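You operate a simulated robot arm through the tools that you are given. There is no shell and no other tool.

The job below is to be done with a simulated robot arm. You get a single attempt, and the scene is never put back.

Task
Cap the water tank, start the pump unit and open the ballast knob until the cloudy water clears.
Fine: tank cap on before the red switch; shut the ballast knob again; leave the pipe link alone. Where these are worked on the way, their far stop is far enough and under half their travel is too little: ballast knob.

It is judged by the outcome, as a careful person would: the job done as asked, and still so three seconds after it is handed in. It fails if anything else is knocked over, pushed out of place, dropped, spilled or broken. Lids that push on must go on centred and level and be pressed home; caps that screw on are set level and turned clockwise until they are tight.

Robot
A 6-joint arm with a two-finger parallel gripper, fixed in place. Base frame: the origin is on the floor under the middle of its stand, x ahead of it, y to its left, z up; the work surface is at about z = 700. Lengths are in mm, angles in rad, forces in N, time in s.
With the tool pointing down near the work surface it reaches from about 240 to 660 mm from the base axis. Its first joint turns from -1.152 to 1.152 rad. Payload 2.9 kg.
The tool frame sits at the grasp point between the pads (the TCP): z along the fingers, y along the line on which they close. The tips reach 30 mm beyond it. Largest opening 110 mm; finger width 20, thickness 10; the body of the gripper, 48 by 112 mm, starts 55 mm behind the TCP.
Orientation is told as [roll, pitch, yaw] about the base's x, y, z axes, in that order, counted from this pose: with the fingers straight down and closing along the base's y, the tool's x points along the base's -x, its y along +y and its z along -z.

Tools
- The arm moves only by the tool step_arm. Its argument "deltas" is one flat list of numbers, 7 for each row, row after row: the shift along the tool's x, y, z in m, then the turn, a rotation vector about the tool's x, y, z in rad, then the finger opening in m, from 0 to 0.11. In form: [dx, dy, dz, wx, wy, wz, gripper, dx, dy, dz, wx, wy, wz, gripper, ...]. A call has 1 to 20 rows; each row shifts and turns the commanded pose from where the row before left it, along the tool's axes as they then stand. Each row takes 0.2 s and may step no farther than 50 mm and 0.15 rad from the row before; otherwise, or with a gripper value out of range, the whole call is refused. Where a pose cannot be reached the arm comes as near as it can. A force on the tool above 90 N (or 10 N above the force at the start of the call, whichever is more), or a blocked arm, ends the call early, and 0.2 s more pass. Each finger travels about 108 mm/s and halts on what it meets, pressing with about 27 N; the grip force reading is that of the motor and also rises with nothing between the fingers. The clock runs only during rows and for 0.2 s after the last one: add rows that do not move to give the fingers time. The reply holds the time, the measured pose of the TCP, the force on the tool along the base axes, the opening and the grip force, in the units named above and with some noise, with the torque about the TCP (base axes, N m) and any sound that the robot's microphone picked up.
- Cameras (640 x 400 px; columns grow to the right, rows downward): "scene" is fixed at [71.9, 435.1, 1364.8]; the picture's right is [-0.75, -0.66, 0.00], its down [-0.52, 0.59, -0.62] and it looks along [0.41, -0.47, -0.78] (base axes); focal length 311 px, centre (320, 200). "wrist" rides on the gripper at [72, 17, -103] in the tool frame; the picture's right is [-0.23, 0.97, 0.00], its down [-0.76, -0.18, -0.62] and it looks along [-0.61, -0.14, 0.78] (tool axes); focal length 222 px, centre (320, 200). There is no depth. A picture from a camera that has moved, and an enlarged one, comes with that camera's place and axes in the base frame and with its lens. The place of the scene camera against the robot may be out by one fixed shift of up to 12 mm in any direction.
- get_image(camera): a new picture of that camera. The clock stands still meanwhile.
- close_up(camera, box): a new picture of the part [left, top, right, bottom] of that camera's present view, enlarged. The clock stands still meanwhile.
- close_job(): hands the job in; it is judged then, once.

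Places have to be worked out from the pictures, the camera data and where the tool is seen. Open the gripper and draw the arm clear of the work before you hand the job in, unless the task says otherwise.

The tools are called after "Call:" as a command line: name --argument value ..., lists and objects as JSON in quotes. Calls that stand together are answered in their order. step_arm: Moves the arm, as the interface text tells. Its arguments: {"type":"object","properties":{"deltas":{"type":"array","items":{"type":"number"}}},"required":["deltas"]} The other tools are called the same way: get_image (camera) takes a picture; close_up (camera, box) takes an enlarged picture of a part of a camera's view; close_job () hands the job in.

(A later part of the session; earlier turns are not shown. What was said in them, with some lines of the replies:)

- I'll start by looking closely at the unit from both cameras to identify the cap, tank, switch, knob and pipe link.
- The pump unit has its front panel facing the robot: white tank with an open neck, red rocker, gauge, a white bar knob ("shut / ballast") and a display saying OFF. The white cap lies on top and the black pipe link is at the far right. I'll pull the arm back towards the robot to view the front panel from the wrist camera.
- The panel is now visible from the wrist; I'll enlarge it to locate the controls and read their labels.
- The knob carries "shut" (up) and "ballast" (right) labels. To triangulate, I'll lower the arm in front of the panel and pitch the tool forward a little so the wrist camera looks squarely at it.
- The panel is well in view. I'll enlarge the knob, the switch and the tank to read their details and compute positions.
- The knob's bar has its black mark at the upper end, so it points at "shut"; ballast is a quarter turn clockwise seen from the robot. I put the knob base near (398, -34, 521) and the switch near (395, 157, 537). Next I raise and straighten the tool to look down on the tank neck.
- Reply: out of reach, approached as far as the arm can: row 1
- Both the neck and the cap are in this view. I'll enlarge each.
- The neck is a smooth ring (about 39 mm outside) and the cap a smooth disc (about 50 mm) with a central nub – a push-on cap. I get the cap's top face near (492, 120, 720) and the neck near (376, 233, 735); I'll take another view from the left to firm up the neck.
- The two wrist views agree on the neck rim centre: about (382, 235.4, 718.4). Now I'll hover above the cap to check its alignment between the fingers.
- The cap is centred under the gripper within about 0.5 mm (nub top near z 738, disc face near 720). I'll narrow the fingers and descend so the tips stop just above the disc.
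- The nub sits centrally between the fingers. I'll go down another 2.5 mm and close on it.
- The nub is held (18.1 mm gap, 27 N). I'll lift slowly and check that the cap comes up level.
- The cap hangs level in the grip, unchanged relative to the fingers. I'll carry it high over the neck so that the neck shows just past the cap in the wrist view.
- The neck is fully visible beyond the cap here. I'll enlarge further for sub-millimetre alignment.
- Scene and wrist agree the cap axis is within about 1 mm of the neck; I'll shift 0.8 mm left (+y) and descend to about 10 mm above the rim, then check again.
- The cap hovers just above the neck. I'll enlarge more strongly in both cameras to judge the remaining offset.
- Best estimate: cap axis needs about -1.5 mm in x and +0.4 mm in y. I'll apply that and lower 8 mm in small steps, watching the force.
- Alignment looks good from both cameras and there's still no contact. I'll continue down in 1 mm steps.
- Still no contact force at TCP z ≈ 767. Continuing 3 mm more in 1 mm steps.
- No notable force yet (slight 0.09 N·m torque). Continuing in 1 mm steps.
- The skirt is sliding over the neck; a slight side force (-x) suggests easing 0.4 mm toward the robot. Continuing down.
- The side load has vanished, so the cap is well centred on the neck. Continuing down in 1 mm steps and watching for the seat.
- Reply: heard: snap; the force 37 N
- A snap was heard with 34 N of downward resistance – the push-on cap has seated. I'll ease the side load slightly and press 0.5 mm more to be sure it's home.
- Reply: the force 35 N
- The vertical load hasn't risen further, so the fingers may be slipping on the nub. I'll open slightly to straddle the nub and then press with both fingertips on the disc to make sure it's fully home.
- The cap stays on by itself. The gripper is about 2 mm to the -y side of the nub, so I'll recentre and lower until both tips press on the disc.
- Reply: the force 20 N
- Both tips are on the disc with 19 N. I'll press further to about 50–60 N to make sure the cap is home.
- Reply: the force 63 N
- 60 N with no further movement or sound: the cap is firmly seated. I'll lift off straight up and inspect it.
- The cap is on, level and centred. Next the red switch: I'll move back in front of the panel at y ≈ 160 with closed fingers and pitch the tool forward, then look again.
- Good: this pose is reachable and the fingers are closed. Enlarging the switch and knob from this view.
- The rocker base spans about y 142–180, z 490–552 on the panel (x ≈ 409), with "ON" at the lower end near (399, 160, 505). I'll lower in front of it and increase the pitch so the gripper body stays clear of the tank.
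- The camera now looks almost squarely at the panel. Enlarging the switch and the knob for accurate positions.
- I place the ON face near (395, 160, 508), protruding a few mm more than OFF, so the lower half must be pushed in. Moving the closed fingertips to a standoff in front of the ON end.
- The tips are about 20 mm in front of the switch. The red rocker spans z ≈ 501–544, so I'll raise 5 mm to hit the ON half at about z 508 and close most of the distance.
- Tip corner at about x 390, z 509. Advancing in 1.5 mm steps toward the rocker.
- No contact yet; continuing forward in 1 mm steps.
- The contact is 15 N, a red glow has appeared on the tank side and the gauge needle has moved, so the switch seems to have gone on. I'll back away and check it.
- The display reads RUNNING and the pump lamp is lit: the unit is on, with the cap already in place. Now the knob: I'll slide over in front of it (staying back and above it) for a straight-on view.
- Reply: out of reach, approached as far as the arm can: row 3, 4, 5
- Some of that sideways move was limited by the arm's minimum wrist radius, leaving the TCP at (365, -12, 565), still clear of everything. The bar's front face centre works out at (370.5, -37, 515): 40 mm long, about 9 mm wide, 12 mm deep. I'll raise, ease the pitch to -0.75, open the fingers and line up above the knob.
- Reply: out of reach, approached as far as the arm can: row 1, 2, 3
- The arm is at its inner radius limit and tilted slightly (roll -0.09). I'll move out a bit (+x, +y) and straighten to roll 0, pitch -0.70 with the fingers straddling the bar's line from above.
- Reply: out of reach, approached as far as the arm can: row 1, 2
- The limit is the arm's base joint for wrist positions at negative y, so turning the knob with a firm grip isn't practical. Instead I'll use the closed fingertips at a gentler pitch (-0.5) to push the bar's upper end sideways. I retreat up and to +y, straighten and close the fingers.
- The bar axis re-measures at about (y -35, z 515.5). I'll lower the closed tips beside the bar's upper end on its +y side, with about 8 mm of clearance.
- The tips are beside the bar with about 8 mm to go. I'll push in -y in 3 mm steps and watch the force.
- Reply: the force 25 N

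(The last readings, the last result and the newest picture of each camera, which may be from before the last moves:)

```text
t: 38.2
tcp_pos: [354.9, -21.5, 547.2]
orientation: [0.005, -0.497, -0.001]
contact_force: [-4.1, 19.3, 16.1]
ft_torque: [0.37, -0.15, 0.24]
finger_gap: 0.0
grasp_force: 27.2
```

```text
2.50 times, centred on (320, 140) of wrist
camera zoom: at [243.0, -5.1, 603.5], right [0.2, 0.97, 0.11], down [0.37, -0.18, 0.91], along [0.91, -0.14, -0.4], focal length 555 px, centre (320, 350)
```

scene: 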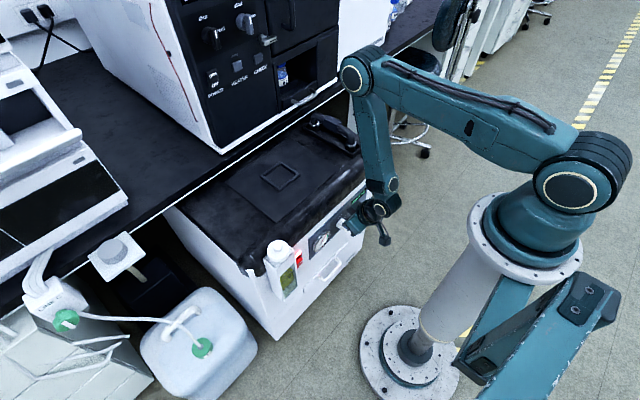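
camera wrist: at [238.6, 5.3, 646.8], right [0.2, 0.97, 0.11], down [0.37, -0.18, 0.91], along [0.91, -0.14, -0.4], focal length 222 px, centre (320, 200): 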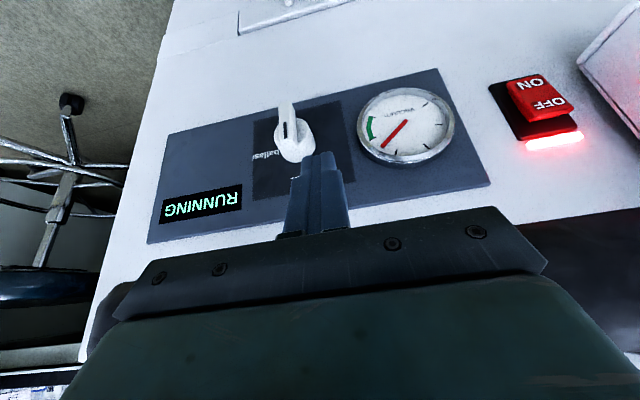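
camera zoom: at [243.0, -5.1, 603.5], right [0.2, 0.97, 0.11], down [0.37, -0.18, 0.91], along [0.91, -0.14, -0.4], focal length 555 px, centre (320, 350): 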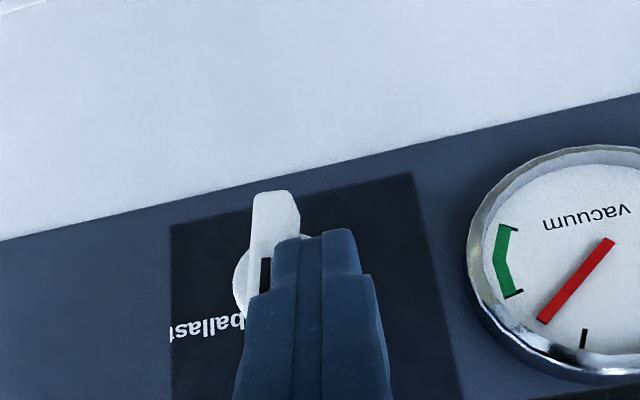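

Contact is made (19 N) and the bar has started to turn, but the contact is low on the bar. I'll back off, raise 4 mm for better leverage, and push again.

Call:
step_arm --deltas '[0, 0.004, 0, 0, 0, 0, 0, -0.00191, 0, -0.00351, 0, 0, 0, 0, 0, -0.003, 0, 0, 0, 0, 0, 0, -0.003, 0, 0, 0, 0, 0, 0, -0.003, 0, 0, 0, 0, 0]'

Call:
close_up --camera "wrist" --box '[220, 60, 420, 220]'

```text
t: 39.4
tcp_pos: [355.3, -28.7, 550.8]
orientation: [-0.002, -0.501, 0.002]
contact_force: [-0.3, 0.1, 6.1]
ft_torque: [-0.1, -0.07, -0.07]
finger_gap: 0.0
grasp_force: 27.2
```

```text
2.50 times, centred on (320, 140) of wrist
camera zoom: at [243.5, -12.0, 606.6], right [0.2, 0.97, 0.11], down [0.37, -0.18, 0.91], along [0.91, -0.14, -0.39], focal length 555 px, centre (320, 350)
```

zoom: 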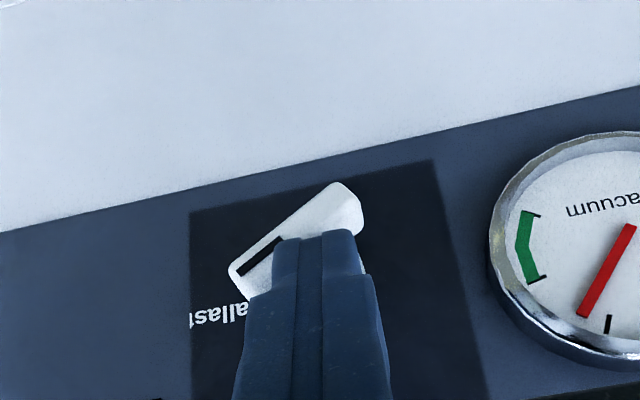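

The bar is now about halfway (roughly 50°) and moves easily. I'll continue along the arc: toward -y and down.

Call:
step_arm --deltas '[0.0005, -0.003, 0.0009, 0, 0, 0, 0, 0.0007, -0.003, 0.0013, 0, 0, 0, 0, 0.00096, -0.0025, 0.00176, 0, 0, 0, 0, 0.00096, -0.002, 0.00176, 0, 0, 0, 0]'

Call:
close_up --camera "wrist" --box '[220, 60, 420, 220]'

```text
t: 40.4
tcp_pos: [353.5, -34.2, 546.7]
orientation: [0.011, -0.5, -0.006]
contact_force: [-6.8, 1.4, 17.9]
ft_torque: [-0.04, -0.09, 0.02]
finger_gap: 0.3
grasp_force: 27.0
stopped in row 4: the force on the tool passed its limit at 99 N (the readings are from after the stop); the commanded pose is now the measured one
```

```text
2.50 times, centred on (320, 140) of wrist
camera zoom: at [242.4, -18.5, 603.4], right [0.2, 0.97, 0.12], down [0.37, -0.19, 0.91], along [0.91, -0.14, -0.4], focal length 555 px, centre (320, 350)
```

zoom: 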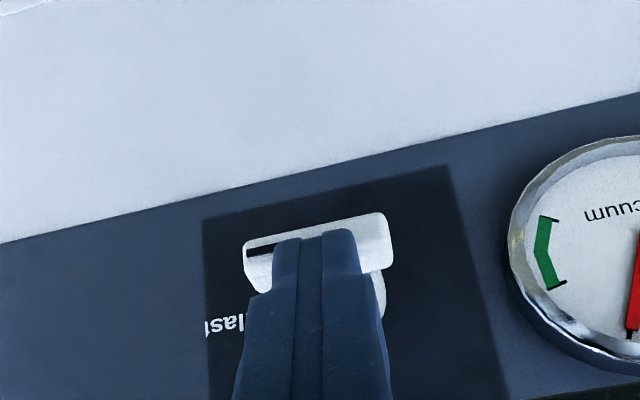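

The bar is now horizontal at its far stop (ballast). I'll lift the tips off it and look at the knob, display and tank.

Call:
step_arm --deltas '[-0.00239, 0, -0.00439, 0, 0, 0, 0, -0.00717, 0.0, -0.01317, 0, 0, 0, 0, -0.0096, 0.01, -0.0176, 0, 0, 0, 0]'

Call:
get_image --camera "wrist"

Call:
close_up --camera "wrist" --box '[160, 60, 480, 240]'

Call:
close_up --camera "scene" --box '[260, 230, 320, 310]'

Call:
get_image --camera "scene"

```text
t: 41.2
tcp_pos: [353.1, -25.3, 587.0]
orientation: [0.011, -0.502, -0.005]
contact_force: [-0.5, 0.7, 0.1]
ft_torque: [0.01, 0.0, -0.01]
finger_gap: 0.0
grasp_force: 26.4
```

```text
taken
camera wrist: at [242.7, -9.3, 642.7], right [0.2, 0.97, 0.12], down [0.37, -0.19, 0.91], along [0.91, -0.14, -0.4], focal length 222 px, centre (320, 200)
```

wrist: 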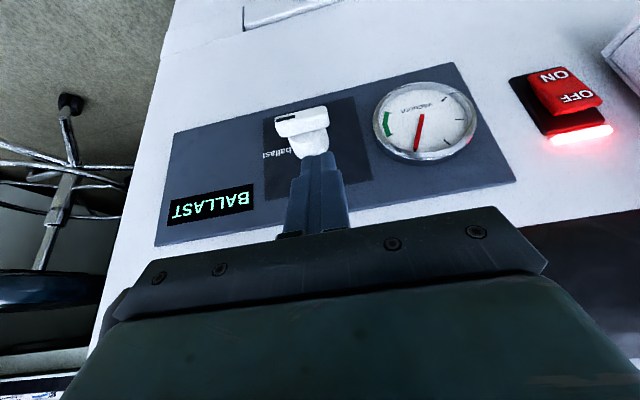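

```text
2.00 times, centred on (320, 150) of wrist
camera zoom: at [242.7, -9.3, 642.7], right [0.2, 0.97, 0.12], down [0.37, -0.19, 0.91], along [0.91, -0.14, -0.4], focal length 444 px, centre (320, 300)
```

zoom: 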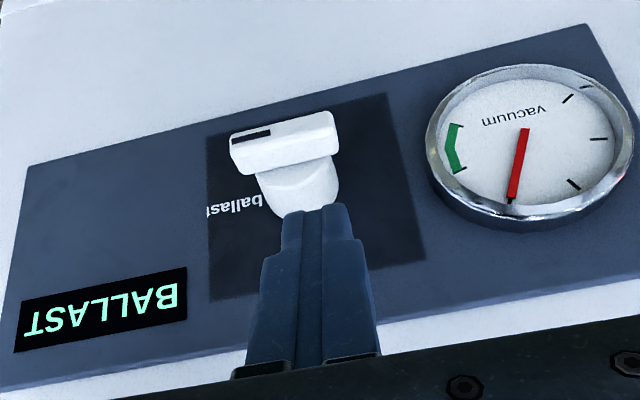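

```text
5.00 times, centred on (290, 270) of scene
camera zoom: at [71.9, 435.1, 1364.8], right [-0.75, -0.66, 0.0], down [-0.52, 0.59, -0.62], along [0.41, -0.47, -0.78], focal length 1556 px, centre (470, -150)
```

zoom: 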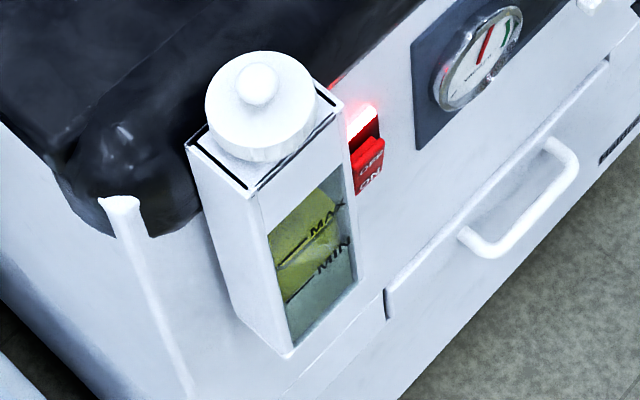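

```text
taken
```

scene: 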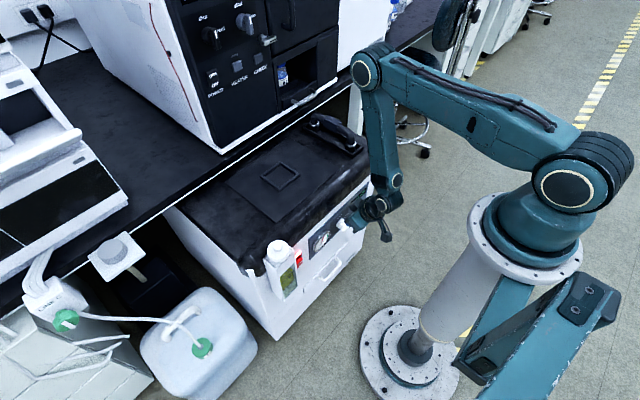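

The display shows BALLAST. I'll zoom on the tank window as a baseline and wait a few seconds while holding still.

Call:
close_up --camera "scene" --box '[276, 262, 308, 302]'

Call:
step_arm --deltas '[0, 0, 0, 0, 0, 0, 0, 0, 0, 0, 0, 0, 0, 0, 0, 0, 0, 0, 0, 0, 0, 0, 0, 0, 0, 0, 0, 0, 0, 0, 0, 0, 0, 0, 0, 0, 0, 0, 0, 0, 0, 0, 0, 0, 0, 0, 0, 0, 0, 0, 0, 0, 0, 0, 0, 0, 0, 0, 0, 0, 0, 0, 0, 0, 0, 0, 0, 0, 0, 0]'

Call:
close_up --camera "scene" --box '[276, 262, 308, 302]'

Call:
get_image --camera "wrist"

```text
10.00 times, centred on (292, 282) of scene
camera zoom: at [71.9, 435.1, 1364.8], right [-0.75, -0.66, 0.0], down [-0.52, 0.59, -0.62], along [0.41, -0.47, -0.78], focal length 3112 px, centre (600, -620)
```

zoom: 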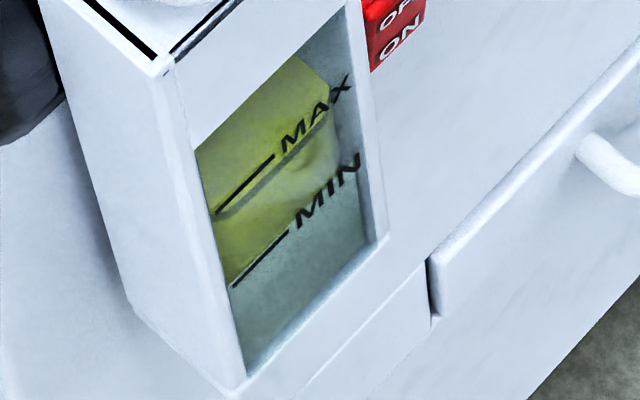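

```text
t: 43.4
tcp_pos: [354.0, -23.7, 586.0]
orientation: [0.011, -0.501, -0.005]
contact_force: [-0.5, -0.5, -1.1]
ft_torque: [0.01, 0.03, -0.01]
finger_gap: 0.0
grasp_force: 27.3
```

```text
10.00 times, centred on (292, 282) of scene
camera zoom: at [71.9, 435.1, 1364.8], right [-0.75, -0.66, 0.0], down [-0.52, 0.59, -0.62], along [0.41, -0.47, -0.78], focal length 3112 px, centre (600, -620)
```

zoom: 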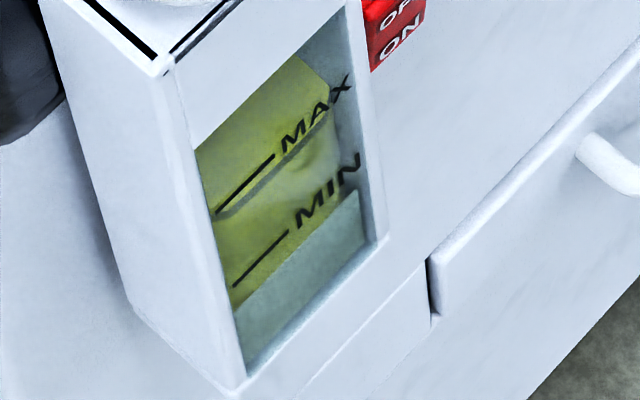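

```text
taken
camera wrist: at [242.8, -9.2, 642.6], right [0.2, 0.97, 0.12], down [0.37, -0.19, 0.91], along [0.91, -0.14, -0.4], focal length 222 px, centre (320, 200)
```

wrist: 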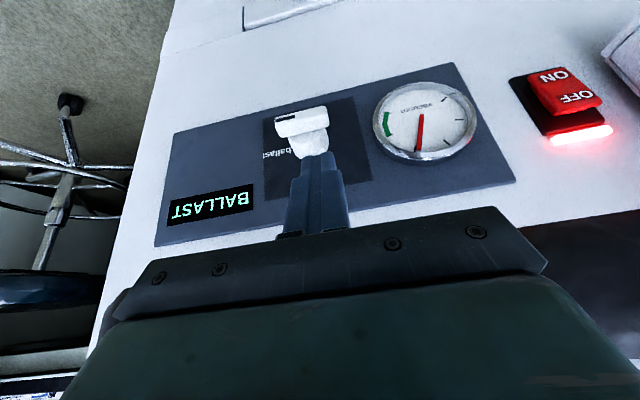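

The grey cloudy layer at the bottom of the tank is visibly shrinking as ballast is open. I'll keep waiting.

Call:
step_arm --deltas '[0, 0, 0, 0, 0, 0, 0, 0, 0, 0, 0, 0, 0, 0, 0, 0, 0, 0, 0, 0, 0, 0, 0, 0, 0, 0, 0, 0, 0, 0, 0, 0, 0, 0, 0, 0, 0, 0, 0, 0, 0, 0, 0, 0, 0, 0, 0, 0, 0, 0, 0, 0, 0, 0, 0, 0, 0, 0, 0, 0, 0, 0, 0, 0, 0, 0, 0, 0, 0, 0, 0, 0, 0, 0, 0, 0, 0, 0, 0, 0, 0, 0, 0, 0, 0, 0, 0, 0, 0, 0, 0, 0, 0, 0, 0, 0, 0, 0]'

Call:
close_up --camera "scene" --box '[276, 262, 308, 302]'

Call:
close_up --camera "wrist" --box '[160, 60, 480, 240]'

```text
t: 46.4
tcp_pos: [353.9, -23.3, 587.3]
orientation: [0.011, -0.502, -0.004]
contact_force: [0.1, -0.1, 0.2]
ft_torque: [-0.01, 0.0, -0.04]
finger_gap: 0.0
grasp_force: 27.5
```

```text
10.00 times, centred on (292, 282) of scene
camera zoom: at [71.9, 435.1, 1364.8], right [-0.75, -0.66, 0.0], down [-0.52, 0.59, -0.62], along [0.41, -0.47, -0.78], focal length 3112 px, centre (600, -620)
```

zoom: 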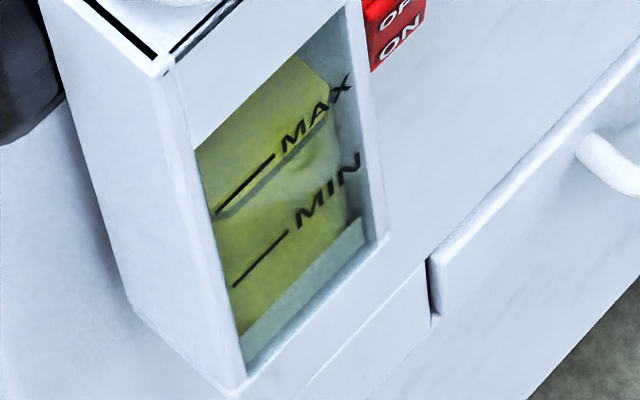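

```text
2.00 times, centred on (320, 150) of wrist
camera zoom: at [242.8, -9.2, 642.6], right [0.2, 0.97, 0.12], down [0.37, -0.19, 0.91], along [0.91, -0.14, -0.4], focal length 444 px, centre (320, 300)
```

zoom: 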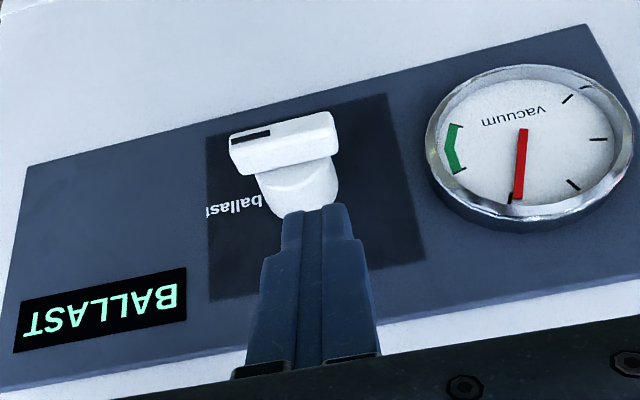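

The cloudy layer is now only a thin band at the bottom. I'll wait some more.

Call:
step_arm --deltas '[0, 0, 0, 0, 0, 0, 0, 0, 0, 0, 0, 0, 0, 0, 0, 0, 0, 0, 0, 0, 0, 0, 0, 0, 0, 0, 0, 0, 0, 0, 0, 0, 0, 0, 0, 0, 0, 0, 0, 0, 0, 0, 0, 0, 0, 0, 0, 0, 0, 0, 0, 0, 0, 0, 0, 0, 0, 0, 0, 0, 0, 0, 0, 0, 0, 0, 0, 0, 0, 0]'

Call:
close_up --camera "scene" --box '[276, 262, 308, 302]'

```text
t: 48.6
tcp_pos: [353.7, -24.4, 586.4]
orientation: [0.01, -0.5, -0.003]
contact_force: [-0.6, -0.1, 0.2]
ft_torque: [0.0, 0.02, -0.03]
finger_gap: 0.1
grasp_force: 26.8
```

```text
10.00 times, centred on (292, 282) of scene
camera zoom: at [71.9, 435.1, 1364.8], right [-0.75, -0.66, 0.0], down [-0.52, 0.59, -0.62], along [0.41, -0.47, -0.78], focal length 3112 px, centre (600, -620)
```

zoom: 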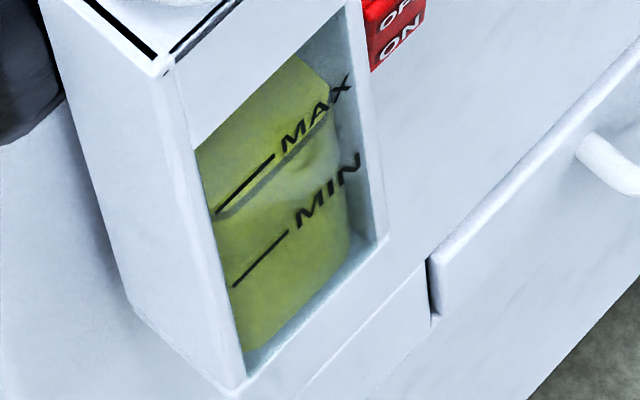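

The layer appears to be gone. I'll wait two more seconds to confirm that nothing changes any more.

Call:
step_arm --deltas '[0, 0, 0, 0, 0, 0, 0, 0, 0, 0, 0, 0, 0, 0, 0, 0, 0, 0, 0, 0, 0, 0, 0, 0, 0, 0, 0, 0, 0, 0, 0, 0, 0, 0, 0, 0, 0, 0, 0, 0, 0, 0, 0, 0, 0, 0, 0, 0, 0, 0, 0, 0, 0, 0, 0, 0, 0, 0, 0, 0, 0, 0, 0, 0, 0, 0, 0, 0, 0, 0]'

Call:
close_up --camera "scene" --box '[276, 262, 308, 302]'

Call:
close_up --camera "wrist" --box '[160, 60, 480, 240]'

```text
t: 50.8
tcp_pos: [353.5, -24.5, 586.3]
orientation: [0.011, -0.502, -0.003]
contact_force: [0.6, 0.5, -0.1]
ft_torque: [0.03, 0.03, 0.04]
finger_gap: 0.0
grasp_force: 26.8
```

```text
10.00 times, centred on (292, 282) of scene
camera zoom: at [71.9, 435.1, 1364.8], right [-0.75, -0.66, 0.0], down [-0.52, 0.59, -0.62], along [0.41, -0.47, -0.78], focal length 3112 px, centre (600, -620)
```

zoom: 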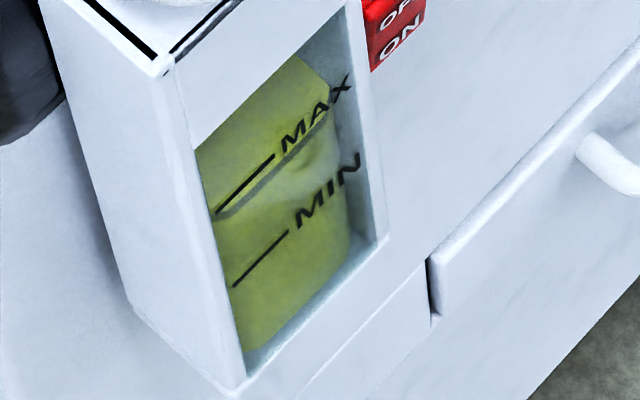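

```text
2.00 times, centred on (320, 150) of wrist
camera zoom: at [242.8, -9.2, 642.6], right [0.2, 0.97, 0.12], down [0.37, -0.19, 0.91], along [0.91, -0.14, -0.4], focal length 444 px, centre (320, 300)
```

zoom: 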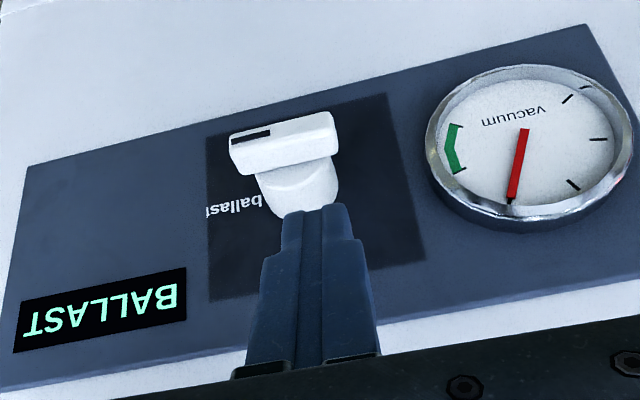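

The tank no longer changes and is clear. Now I'll shut the knob: move over the bar's +y end and come down to just above it.

Call:
step_arm --deltas '[0, 0.0124, 0, 0, 0, 0, 0, 0.00865, 0, 0.0169, 0, 0, 0, 0, 0.00865, 0, 0.0169, 0, 0, 0, 0, 0, 0, 0, 0, 0, 0, 0]'

Call:
close_up --camera "wrist" --box '[220, 60, 420, 220]'

```text
t: 51.8
tcp_pos: [356.0, -11.8, 549.4]
orientation: [0.01, -0.501, -0.003]
contact_force: [-0.2, 0.3, -0.6]
ft_torque: [0.01, -0.01, -0.01]
finger_gap: 0.0
grasp_force: 26.6
```

```text
2.50 times, centred on (320, 140) of wrist
camera zoom: at [243.7, 3.5, 604.9], right [0.2, 0.97, 0.12], down [0.37, -0.19, 0.91], along [0.91, -0.14, -0.4], focal length 555 px, centre (320, 350)
```

zoom: 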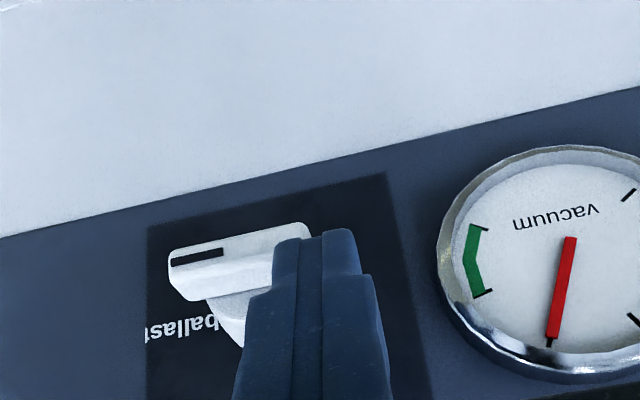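

The tips overlap the bar's +y end by about 8 mm. Pushing down in 2 mm steps.

Call:
step_arm --deltas '[0.00096, 0, 0.00176, 0, 0, 0, 0, 0.00096, 0, 0.00176, 0, 0, 0, 0, 0.00096, 0, 0.00176, 0, 0, 0, 0, 0.00096, 0, 0.00176, 0, 0, 0, 0, 0.00096, 0, 0.00176, 0, 0, 0, 0]'

Call:
close_up --camera "wrist" --box '[220, 60, 420, 220]'

```text
t: 53.0
tcp_pos: [354.6, -12.0, 538.1]
orientation: [0.009, -0.5, -0.005]
contact_force: [-0.5, -0.2, 1.2]
ft_torque: [-0.04, 0.02, 0.0]
finger_gap: 0.0
grasp_force: 27.9
```

```text
2.50 times, centred on (320, 140) of wrist
camera zoom: at [243.8, 3.3, 594.4], right [0.2, 0.97, 0.12], down [0.37, -0.19, 0.91], along [0.91, -0.14, -0.4], focal length 555 px, centre (320, 350)
```

zoom: 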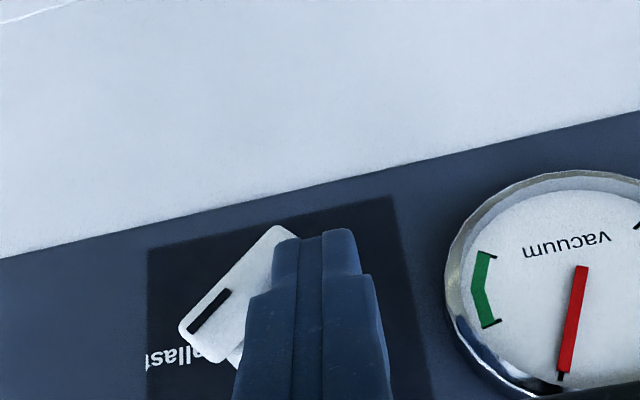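

The bar is turning back with almost no force. Continuing down.

Call:
step_arm --deltas '[0.00096, 0, 0.00176, 0, 0, 0, 0, 0.00096, 0, 0.00176, 0, 0, 0, 0, 0.00096, 0, 0.00176, 0, 0, 0, 0, 0.00096, 0, 0.00176, 0, 0, 0, 0, 0.00096, 0, 0.00176, 0, 0, 0, 0]'

Call:
close_up --camera "wrist" --box '[220, 60, 420, 220]'

```text
t: 54.2
tcp_pos: [355.4, -10.9, 528.4]
orientation: [0.012, -0.503, -0.005]
contact_force: [0.3, 0.5, 0.3]
ft_torque: [0.0, -0.01, 0.0]
finger_gap: 0.1
grasp_force: 27.0
```

```text
2.50 times, centred on (320, 140) of wrist
camera zoom: at [244.0, 3.8, 584.5], right [0.2, 0.97, 0.12], down [0.37, -0.19, 0.91], along [0.91, -0.14, -0.39], focal length 555 px, centre (320, 350)
```

zoom: 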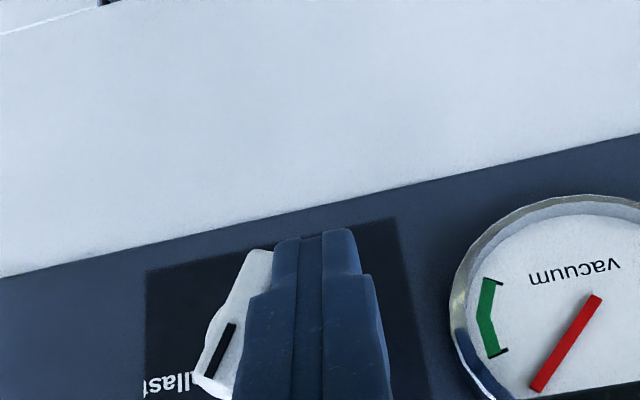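

About 35° left. Pushing 4 mm further down, then I'll raise clear and finish from the other side at the bar's upper end.

Call:
step_arm --deltas '[0.00096, 0, 0.00176, 0, 0, 0, 0, 0.00096, 0, 0.00176, 0, 0, 0, 0]'

Call:
close_up --camera "wrist" --box '[220, 60, 420, 220]'

```text
t: 54.8
tcp_pos: [355.1, -12.0, 524.2]
orientation: [0.011, -0.501, -0.002]
contact_force: [0.1, 0.6, 0.8]
ft_torque: [0.02, -0.03, 0.01]
finger_gap: 0.2
grasp_force: 26.9
```

```text
2.50 times, centred on (320, 140) of wrist
camera zoom: at [243.5, 3.7, 580.4], right [0.2, 0.97, 0.12], down [0.37, -0.19, 0.91], along [0.91, -0.14, -0.4], focal length 555 px, centre (320, 350)
```

zoom: 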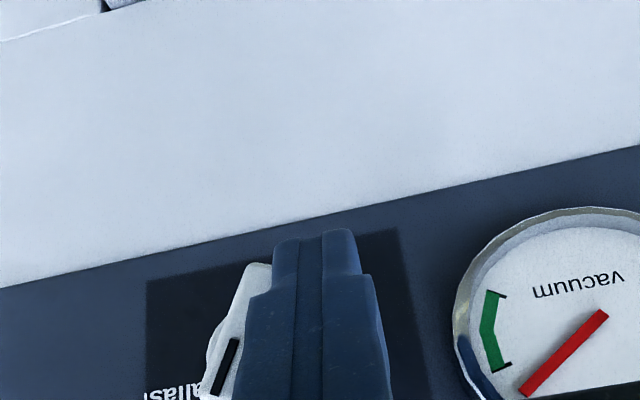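

Raising clear and moving over to the -y side of the bar's upper end.

Call:
step_arm --deltas '[0, 0.003, 0, 0, 0, 0, 0, -0.0088, 0, -0.0161, 0, 0, 0, 0, -0.0088, 0, -0.0161, 0, 0, 0, 0, -0.0088, 0, -0.0161, 0, 0, 0, 0, 0, -0.0265, 0, 0, 0, 0, 0, 0, -0.0265, 0, 0, 0, 0, 0]'

Call:
get_image --camera "wrist"

Call:
close_up --camera "wrist" --box '[220, 60, 420, 220]'

```text
t: 56.2
tcp_pos: [355.1, -61.4, 578.7]
orientation: [0.009, -0.502, 0.0]
contact_force: [0.3, 0.4, 0.9]
ft_torque: [0.02, 0.02, 0.0]
finger_gap: 0.3
grasp_force: 27.6
```

```text
taken
camera wrist: at [243.6, -47.2, 635.3], right [0.2, 0.97, 0.12], down [0.37, -0.18, 0.91], along [0.91, -0.14, -0.4], focal length 222 px, centre (320, 200)
```

wrist: 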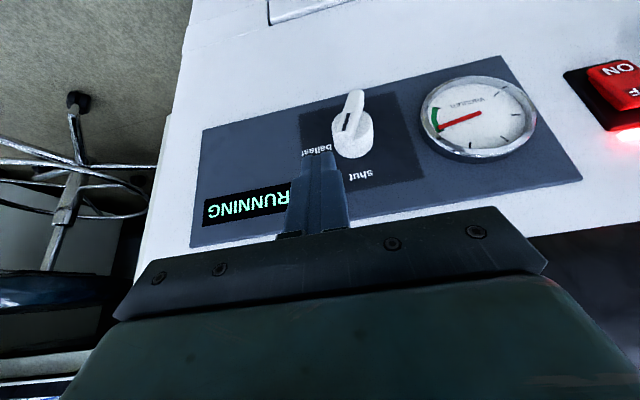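

```text
2.50 times, centred on (320, 140) of wrist
camera zoom: at [243.6, -47.2, 635.3], right [0.2, 0.97, 0.12], down [0.37, -0.18, 0.91], along [0.91, -0.14, -0.4], focal length 555 px, centre (320, 350)
```

zoom: 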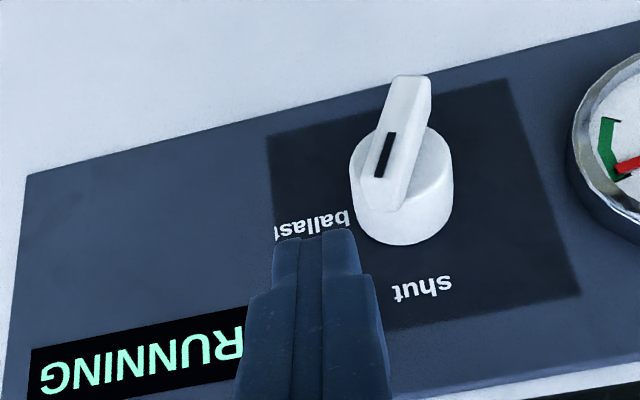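

The display is back at RUNNING with about 25° to go. I'll lower the tips on the -y side of the bar's upper end.

Call:
step_arm --deltas '[0, -0.002, 0, 0, 0, 0, 0, 0.00785, 0, 0.01435, 0, 0, 0, 0, 0.00785, 0, 0.01435, 0, 0, 0, 0, 0, 0, 0, 0, 0, 0, 0]'

Call:
close_up --camera "wrist" --box '[220, 60, 420, 220]'

```text
t: 57.2
tcp_pos: [355.3, -63.4, 545.9]
orientation: [0.01, -0.502, -0.004]
contact_force: [1.1, -0.2, -0.2]
ft_torque: [0.05, 0.06, -0.01]
finger_gap: 0.0
grasp_force: 26.6
```

```text
2.50 times, centred on (320, 140) of wrist
camera zoom: at [244.1, -48.7, 602.3], right [0.2, 0.97, 0.12], down [0.37, -0.19, 0.91], along [0.91, -0.14, -0.4], focal length 555 px, centre (320, 350)
```

zoom: 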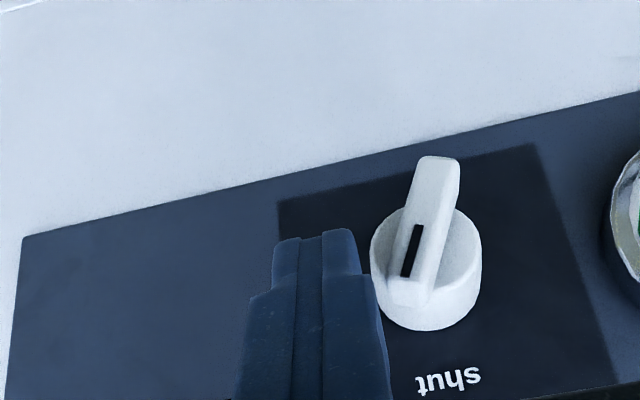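

The tips are beside the bar's upper end. Pushing it in +y towards shut.

Call:
step_arm --deltas '[0, 0.003, 0, 0, 0, 0, 0, 0, 0.003, 0, 0, 0, 0, 0, 0, 0.002, 0, 0, 0, 0, 0, 0, 0.002, 0, 0, 0, 0, 0]'

Call:
close_up --camera "wrist" --box '[220, 60, 420, 220]'

```text
t: 58.2
tcp_pos: [354.3, -53.2, 546.5]
orientation: [0.012, -0.502, -0.003]
contact_force: [0.3, 0.3, 0.3]
ft_torque: [-0.01, -0.01, -0.02]
finger_gap: 0.3
grasp_force: 26.9
```

```text
2.50 times, centred on (320, 140) of wrist
camera zoom: at [243.3, -38.0, 602.7], right [0.2, 0.97, 0.12], down [0.37, -0.19, 0.91], along [0.91, -0.14, -0.4], focal length 555 px, centre (320, 350)
```

zoom: 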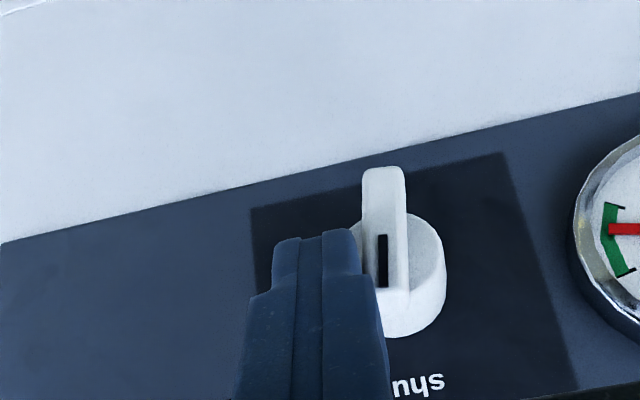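

Nearly there; by the image geometry about 15° remains. Pushing on in 1.5 mm steps until the stop is felt.

Call:
step_arm --deltas '[0, 0.0015, 0, 0, 0, 0, 0, 0, 0.0015, 0, 0, 0, 0, 0, 0, 0.001, 0, 0, 0, 0, 0]'

Call:
close_up --camera "wrist" --box '[220, 60, 420, 220]'

```text
t: 59.0
tcp_pos: [354.4, -50.9, 546.0]
orientation: [0.01, -0.502, -0.003]
contact_force: [-0.4, -5.7, 0.0]
ft_torque: [-0.16, 0.02, -0.05]
finger_gap: 0.1
grasp_force: 26.6
```

```text
2.50 times, centred on (320, 140) of wrist
camera zoom: at [243.7, -34.9, 602.6], right [0.2, 0.97, 0.12], down [0.37, -0.18, 0.91], along [0.91, -0.14, -0.4], focal length 555 px, centre (320, 350)
```

zoom: 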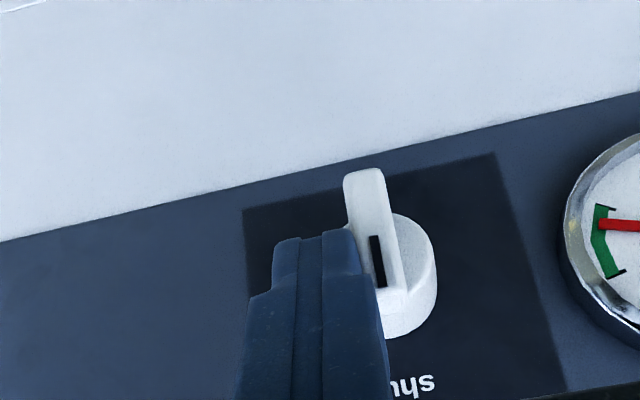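

The bar now looks upright and resistance (5.7 N) begins. A little more push to seat it firmly against the shut stop.

Call:
step_arm --deltas '[0, 0.001, 0, 0, 0, 0, 0, 0, 0.001, 0, 0, 0, 0, 0]'

Call:
close_up --camera "wrist" --box '[220, 60, 420, 220]'

```text
t: 59.6
tcp_pos: [355.9, -49.7, 547.6]
orientation: [0.006, -0.504, -0.001]
contact_force: [-4.9, -25.0, -2.5]
ft_torque: [-0.7, 0.19, -0.25]
finger_gap: 0.2
grasp_force: 27.4
```

```text
2.50 times, centred on (320, 140) of wrist
camera zoom: at [243.8, -34.2, 602.5], right [0.2, 0.97, 0.11], down [0.37, -0.18, 0.91], along [0.91, -0.14, -0.39], focal length 555 px, centre (320, 350)
```

zoom: 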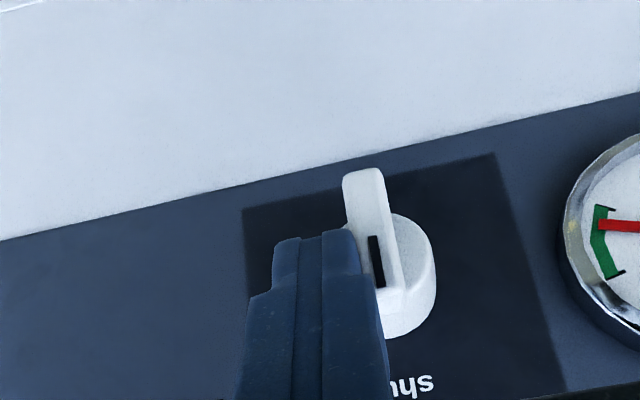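

25 N with no further turning: the knob is against its shut stop. I'll back off in -y, raise clear and inspect the panel and tank.

Call:
step_arm --deltas '[0, -0.003, 0, 0, 0, 0, 0, 0, -0.003, 0, 0, 0, 0, 0, -0.0088, 0, -0.0161, 0, 0, 0, 0, -0.0088, 0, -0.0161, 0, 0, 0, 0, -0.0088, 0.01, -0.0161, 0, 0, 0, 0, 0, 0.03, 0, 0, 0, 0, 0, 0, 0.03, 0, 0, 0, 0, 0]'

Call:
get_image --camera "wrist"

Call:
close_up --camera "wrist" --box '[120, 40, 440, 240]'

Call:
close_up --camera "scene" --box '[276, 262, 308, 302]'

```text
t: 61.2
tcp_pos: [355.6, 16.3, 603.0]
orientation: [0.01, -0.501, -0.004]
contact_force: [0.4, -0.8, 0.6]
ft_torque: [-0.03, 0.0, 0.02]
finger_gap: 0.0
grasp_force: 26.9
```

```text
taken
camera wrist: at [244.1, 31.3, 658.6], right [0.2, 0.97, 0.12], down [0.37, -0.19, 0.91], along [0.91, -0.14, -0.4], focal length 222 px, centre (320, 200)
```

wrist: 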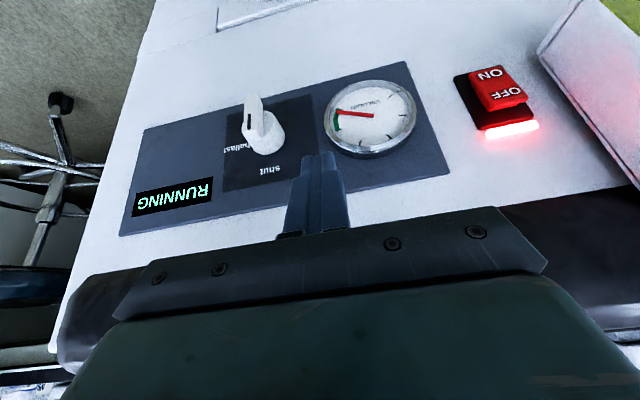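

```text
2.00 times, centred on (280, 140) of wrist
camera zoom: at [244.1, 31.3, 658.6], right [0.2, 0.97, 0.12], down [0.37, -0.19, 0.91], along [0.91, -0.14, -0.4], focal length 444 px, centre (400, 320)
```

zoom: 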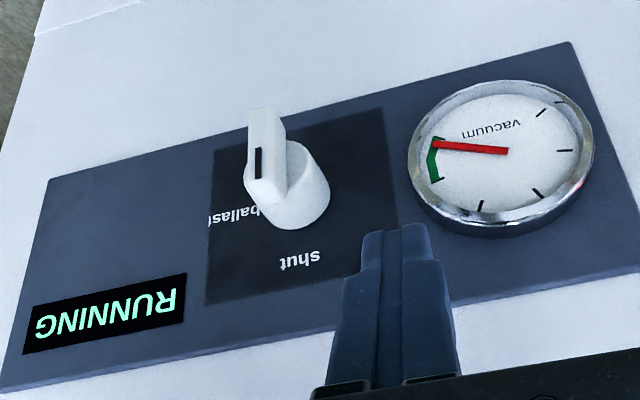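

```text
10.00 times, centred on (292, 282) of scene
camera zoom: at [72.0, 435.0, 1364.8], right [-0.75, -0.66, 0.0], down [-0.52, 0.59, -0.62], along [0.41, -0.47, -0.78], focal length 3112 px, centre (600, -620)
```

zoom: 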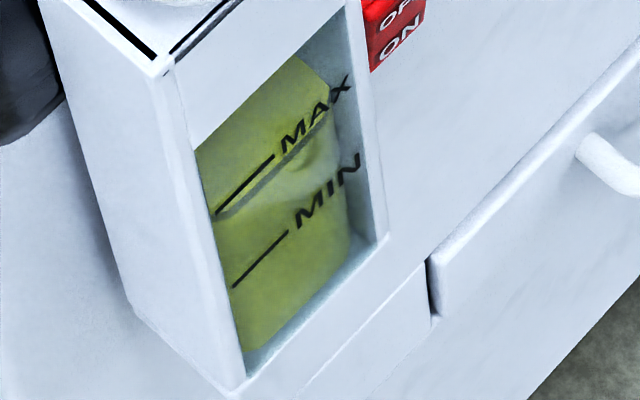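

The knob points at "shut", the display reads RUNNING, the gauge is in the green and the water is clear. I'll now retreat back and up, level the tool and open the gripper.

Call:
step_arm --deltas '[0.0132, 0.02, -0.0072, 0, 0, 0, 0, 0.0132, 0.02, -0.0072, 0, 0, 0, 0, -0.0192, 0, -0.0351, 0, 0, 0, 0, -0.0192, 0, -0.0351, 0, 0, 0, 0, -0.0192, 0, -0.0351, 0, 0, 0, 0.02, -0.0192, 0, -0.0351, 0, 0, 0, 0.04, -0.0192, 0, -0.0351, 0, 0, 0, 0.06, -0.0144, 0, -0.0263, 0, 0, 0, 0.08, 0, 0, 0, 0, 0.125, 0, 0.08, 0, 0, 0, 0, 0.125, 0, 0.08, 0, 0, 0, 0, 0.125, 0, 0.08, 0, 0, 0, 0, 0.125, 0, 0.08, 0, 0, 0, 0, 0, 0, 0.08]'

Call:
get_image --camera "wrist"

Call:
get_image --camera "scene"

Call:
close_up --camera "scene" --box '[230, 170, 390, 310]'

```text
t: 64.0
tcp_pos: [341.1, 56.8, 828.5]
orientation: [0.009, 0.0, 0.0]
contact_force: [0.3, 0.6, -1.0]
ft_torque: [-0.01, 0.01, 0.02]
finger_gap: 80.0
grasp_force: 0.2
out of reach, approached as far as the arm can: row 7, 8
```

```text
taken
camera wrist: at [269.9, 72.2, 931.9], right [0.23, 0.97, 0.01], down [0.76, -0.18, 0.62], along [0.61, -0.13, -0.78], focal length 222 px, centre (320, 200)
```

wrist: 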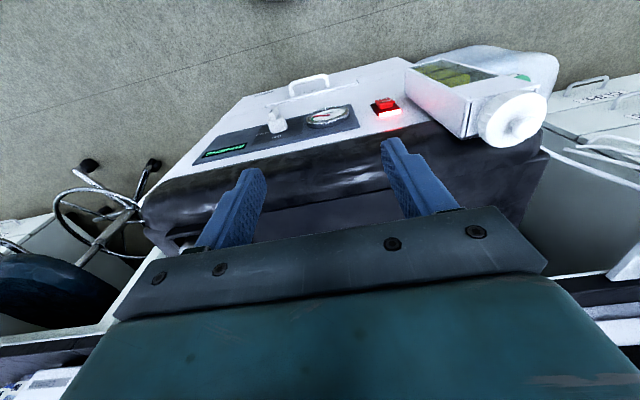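

```text
taken
```

scene: 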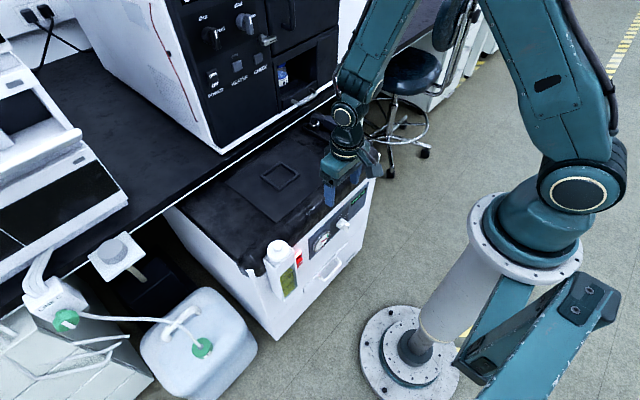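

```text
2.86 times, centred on (310, 240) of scene
camera zoom: at [71.9, 435.1, 1364.8], right [-0.75, -0.66, 0.0], down [-0.52, 0.59, -0.62], along [0.41, -0.47, -0.78], focal length 889 px, centre (349, 86)
```

zoom: 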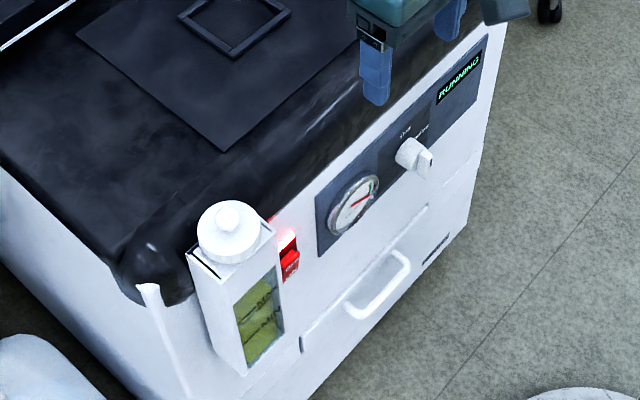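

Everything looks right. I'll draw the arm further up and away with the gripper open, then take final checks of the tank, knob and pipe link.

Call:
step_arm --deltas '[-0.01, -0.01, -0.03, 0, 0, 0, 0.1, -0.01, -0.01, -0.03, 0, 0, 0, 0.1, -0.01, -0.01, -0.03, 0, 0, 0, 0.1, -0.01, -0.01, -0.03, 0, 0, 0, 0.1, 0, 0, 0, 0, 0, 0, 0.1]'

Call:
close_up --camera "scene" --box '[255, 225, 325, 305]'

Call:
get_image --camera "scene"

Call:
close_up --camera "wrist" --box '[160, 40, 560, 200]'

```text
t: 65.2
tcp_pos: [380.7, 17.0, 947.9]
orientation: [0.008, -0.001, 0.0]
contact_force: [-0.3, 0.4, 0.1]
ft_torque: [-0.01, 0.0, 0.02]
finger_gap: 99.9
grasp_force: 0.1
```

```text
5.00 times, centred on (290, 265) of scene
camera zoom: at [71.9, 435.1, 1364.8], right [-0.75, -0.66, 0.0], down [-0.52, 0.59, -0.62], along [0.41, -0.47, -0.78], focal length 1556 px, centre (470, -125)
```

zoom: 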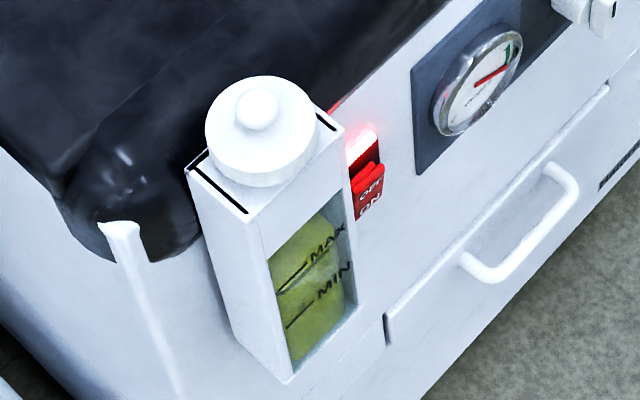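

```text
taken
```

scene: 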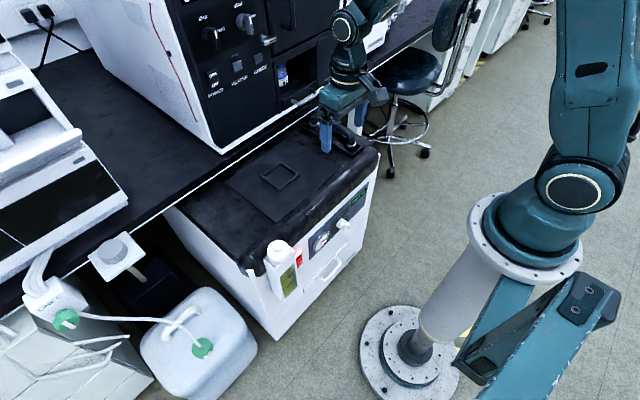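

```text
1.60 times, centred on (360, 120) of wrist
camera zoom: at [309.6, 31.1, 1050.8], right [0.23, 0.97, 0.01], down [0.76, -0.18, 0.62], along [0.61, -0.13, -0.78], focal length 355 px, centre (256, 328)
```

zoom: 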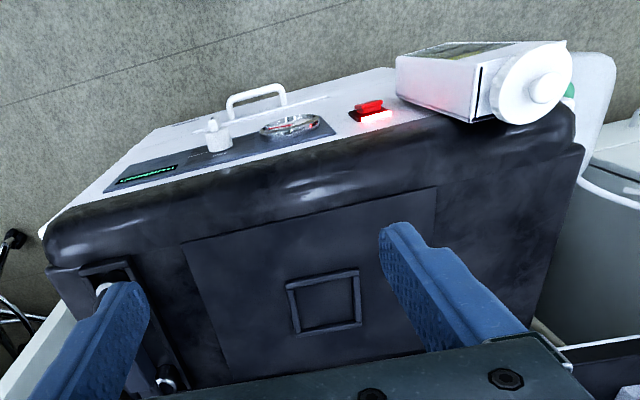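

The tank is capped, level and snapped on. The pump is RUNNING, the cloudy layer is gone, the ballast knob is back at shut and the pipe link is untouched. The gripper is open and the arm is clear, so I'm handing the job in.

Call:
close_job

```text
The job is handed in.
```

I've handed the job in, with everything done as asked; I haven't seen how it was judged.

- **Tank cap:** it was pressed onto the neck before the switch was touched. It snapped on, then held under a further 60 N press with no movement, and it looks level and centred.
- **Pump:** the red switch is on, its lamp is lit, and the display reads RUNNING.
- **Ballast knob:** I turned it to its far stop (the display read BALLAST). The cloudy layer shrank to nothing over about 7 seconds, and two more seconds showed no further change. I then turned the knob back firmly against the shut stop.
- **Pipe link:** I left it alone.

When the knob reached its far stop, the force on the tool briefly hit 99 N, which stopped that move early. The knob still turned normally afterwards.

The gripper is open and the arm is clear of the unit.
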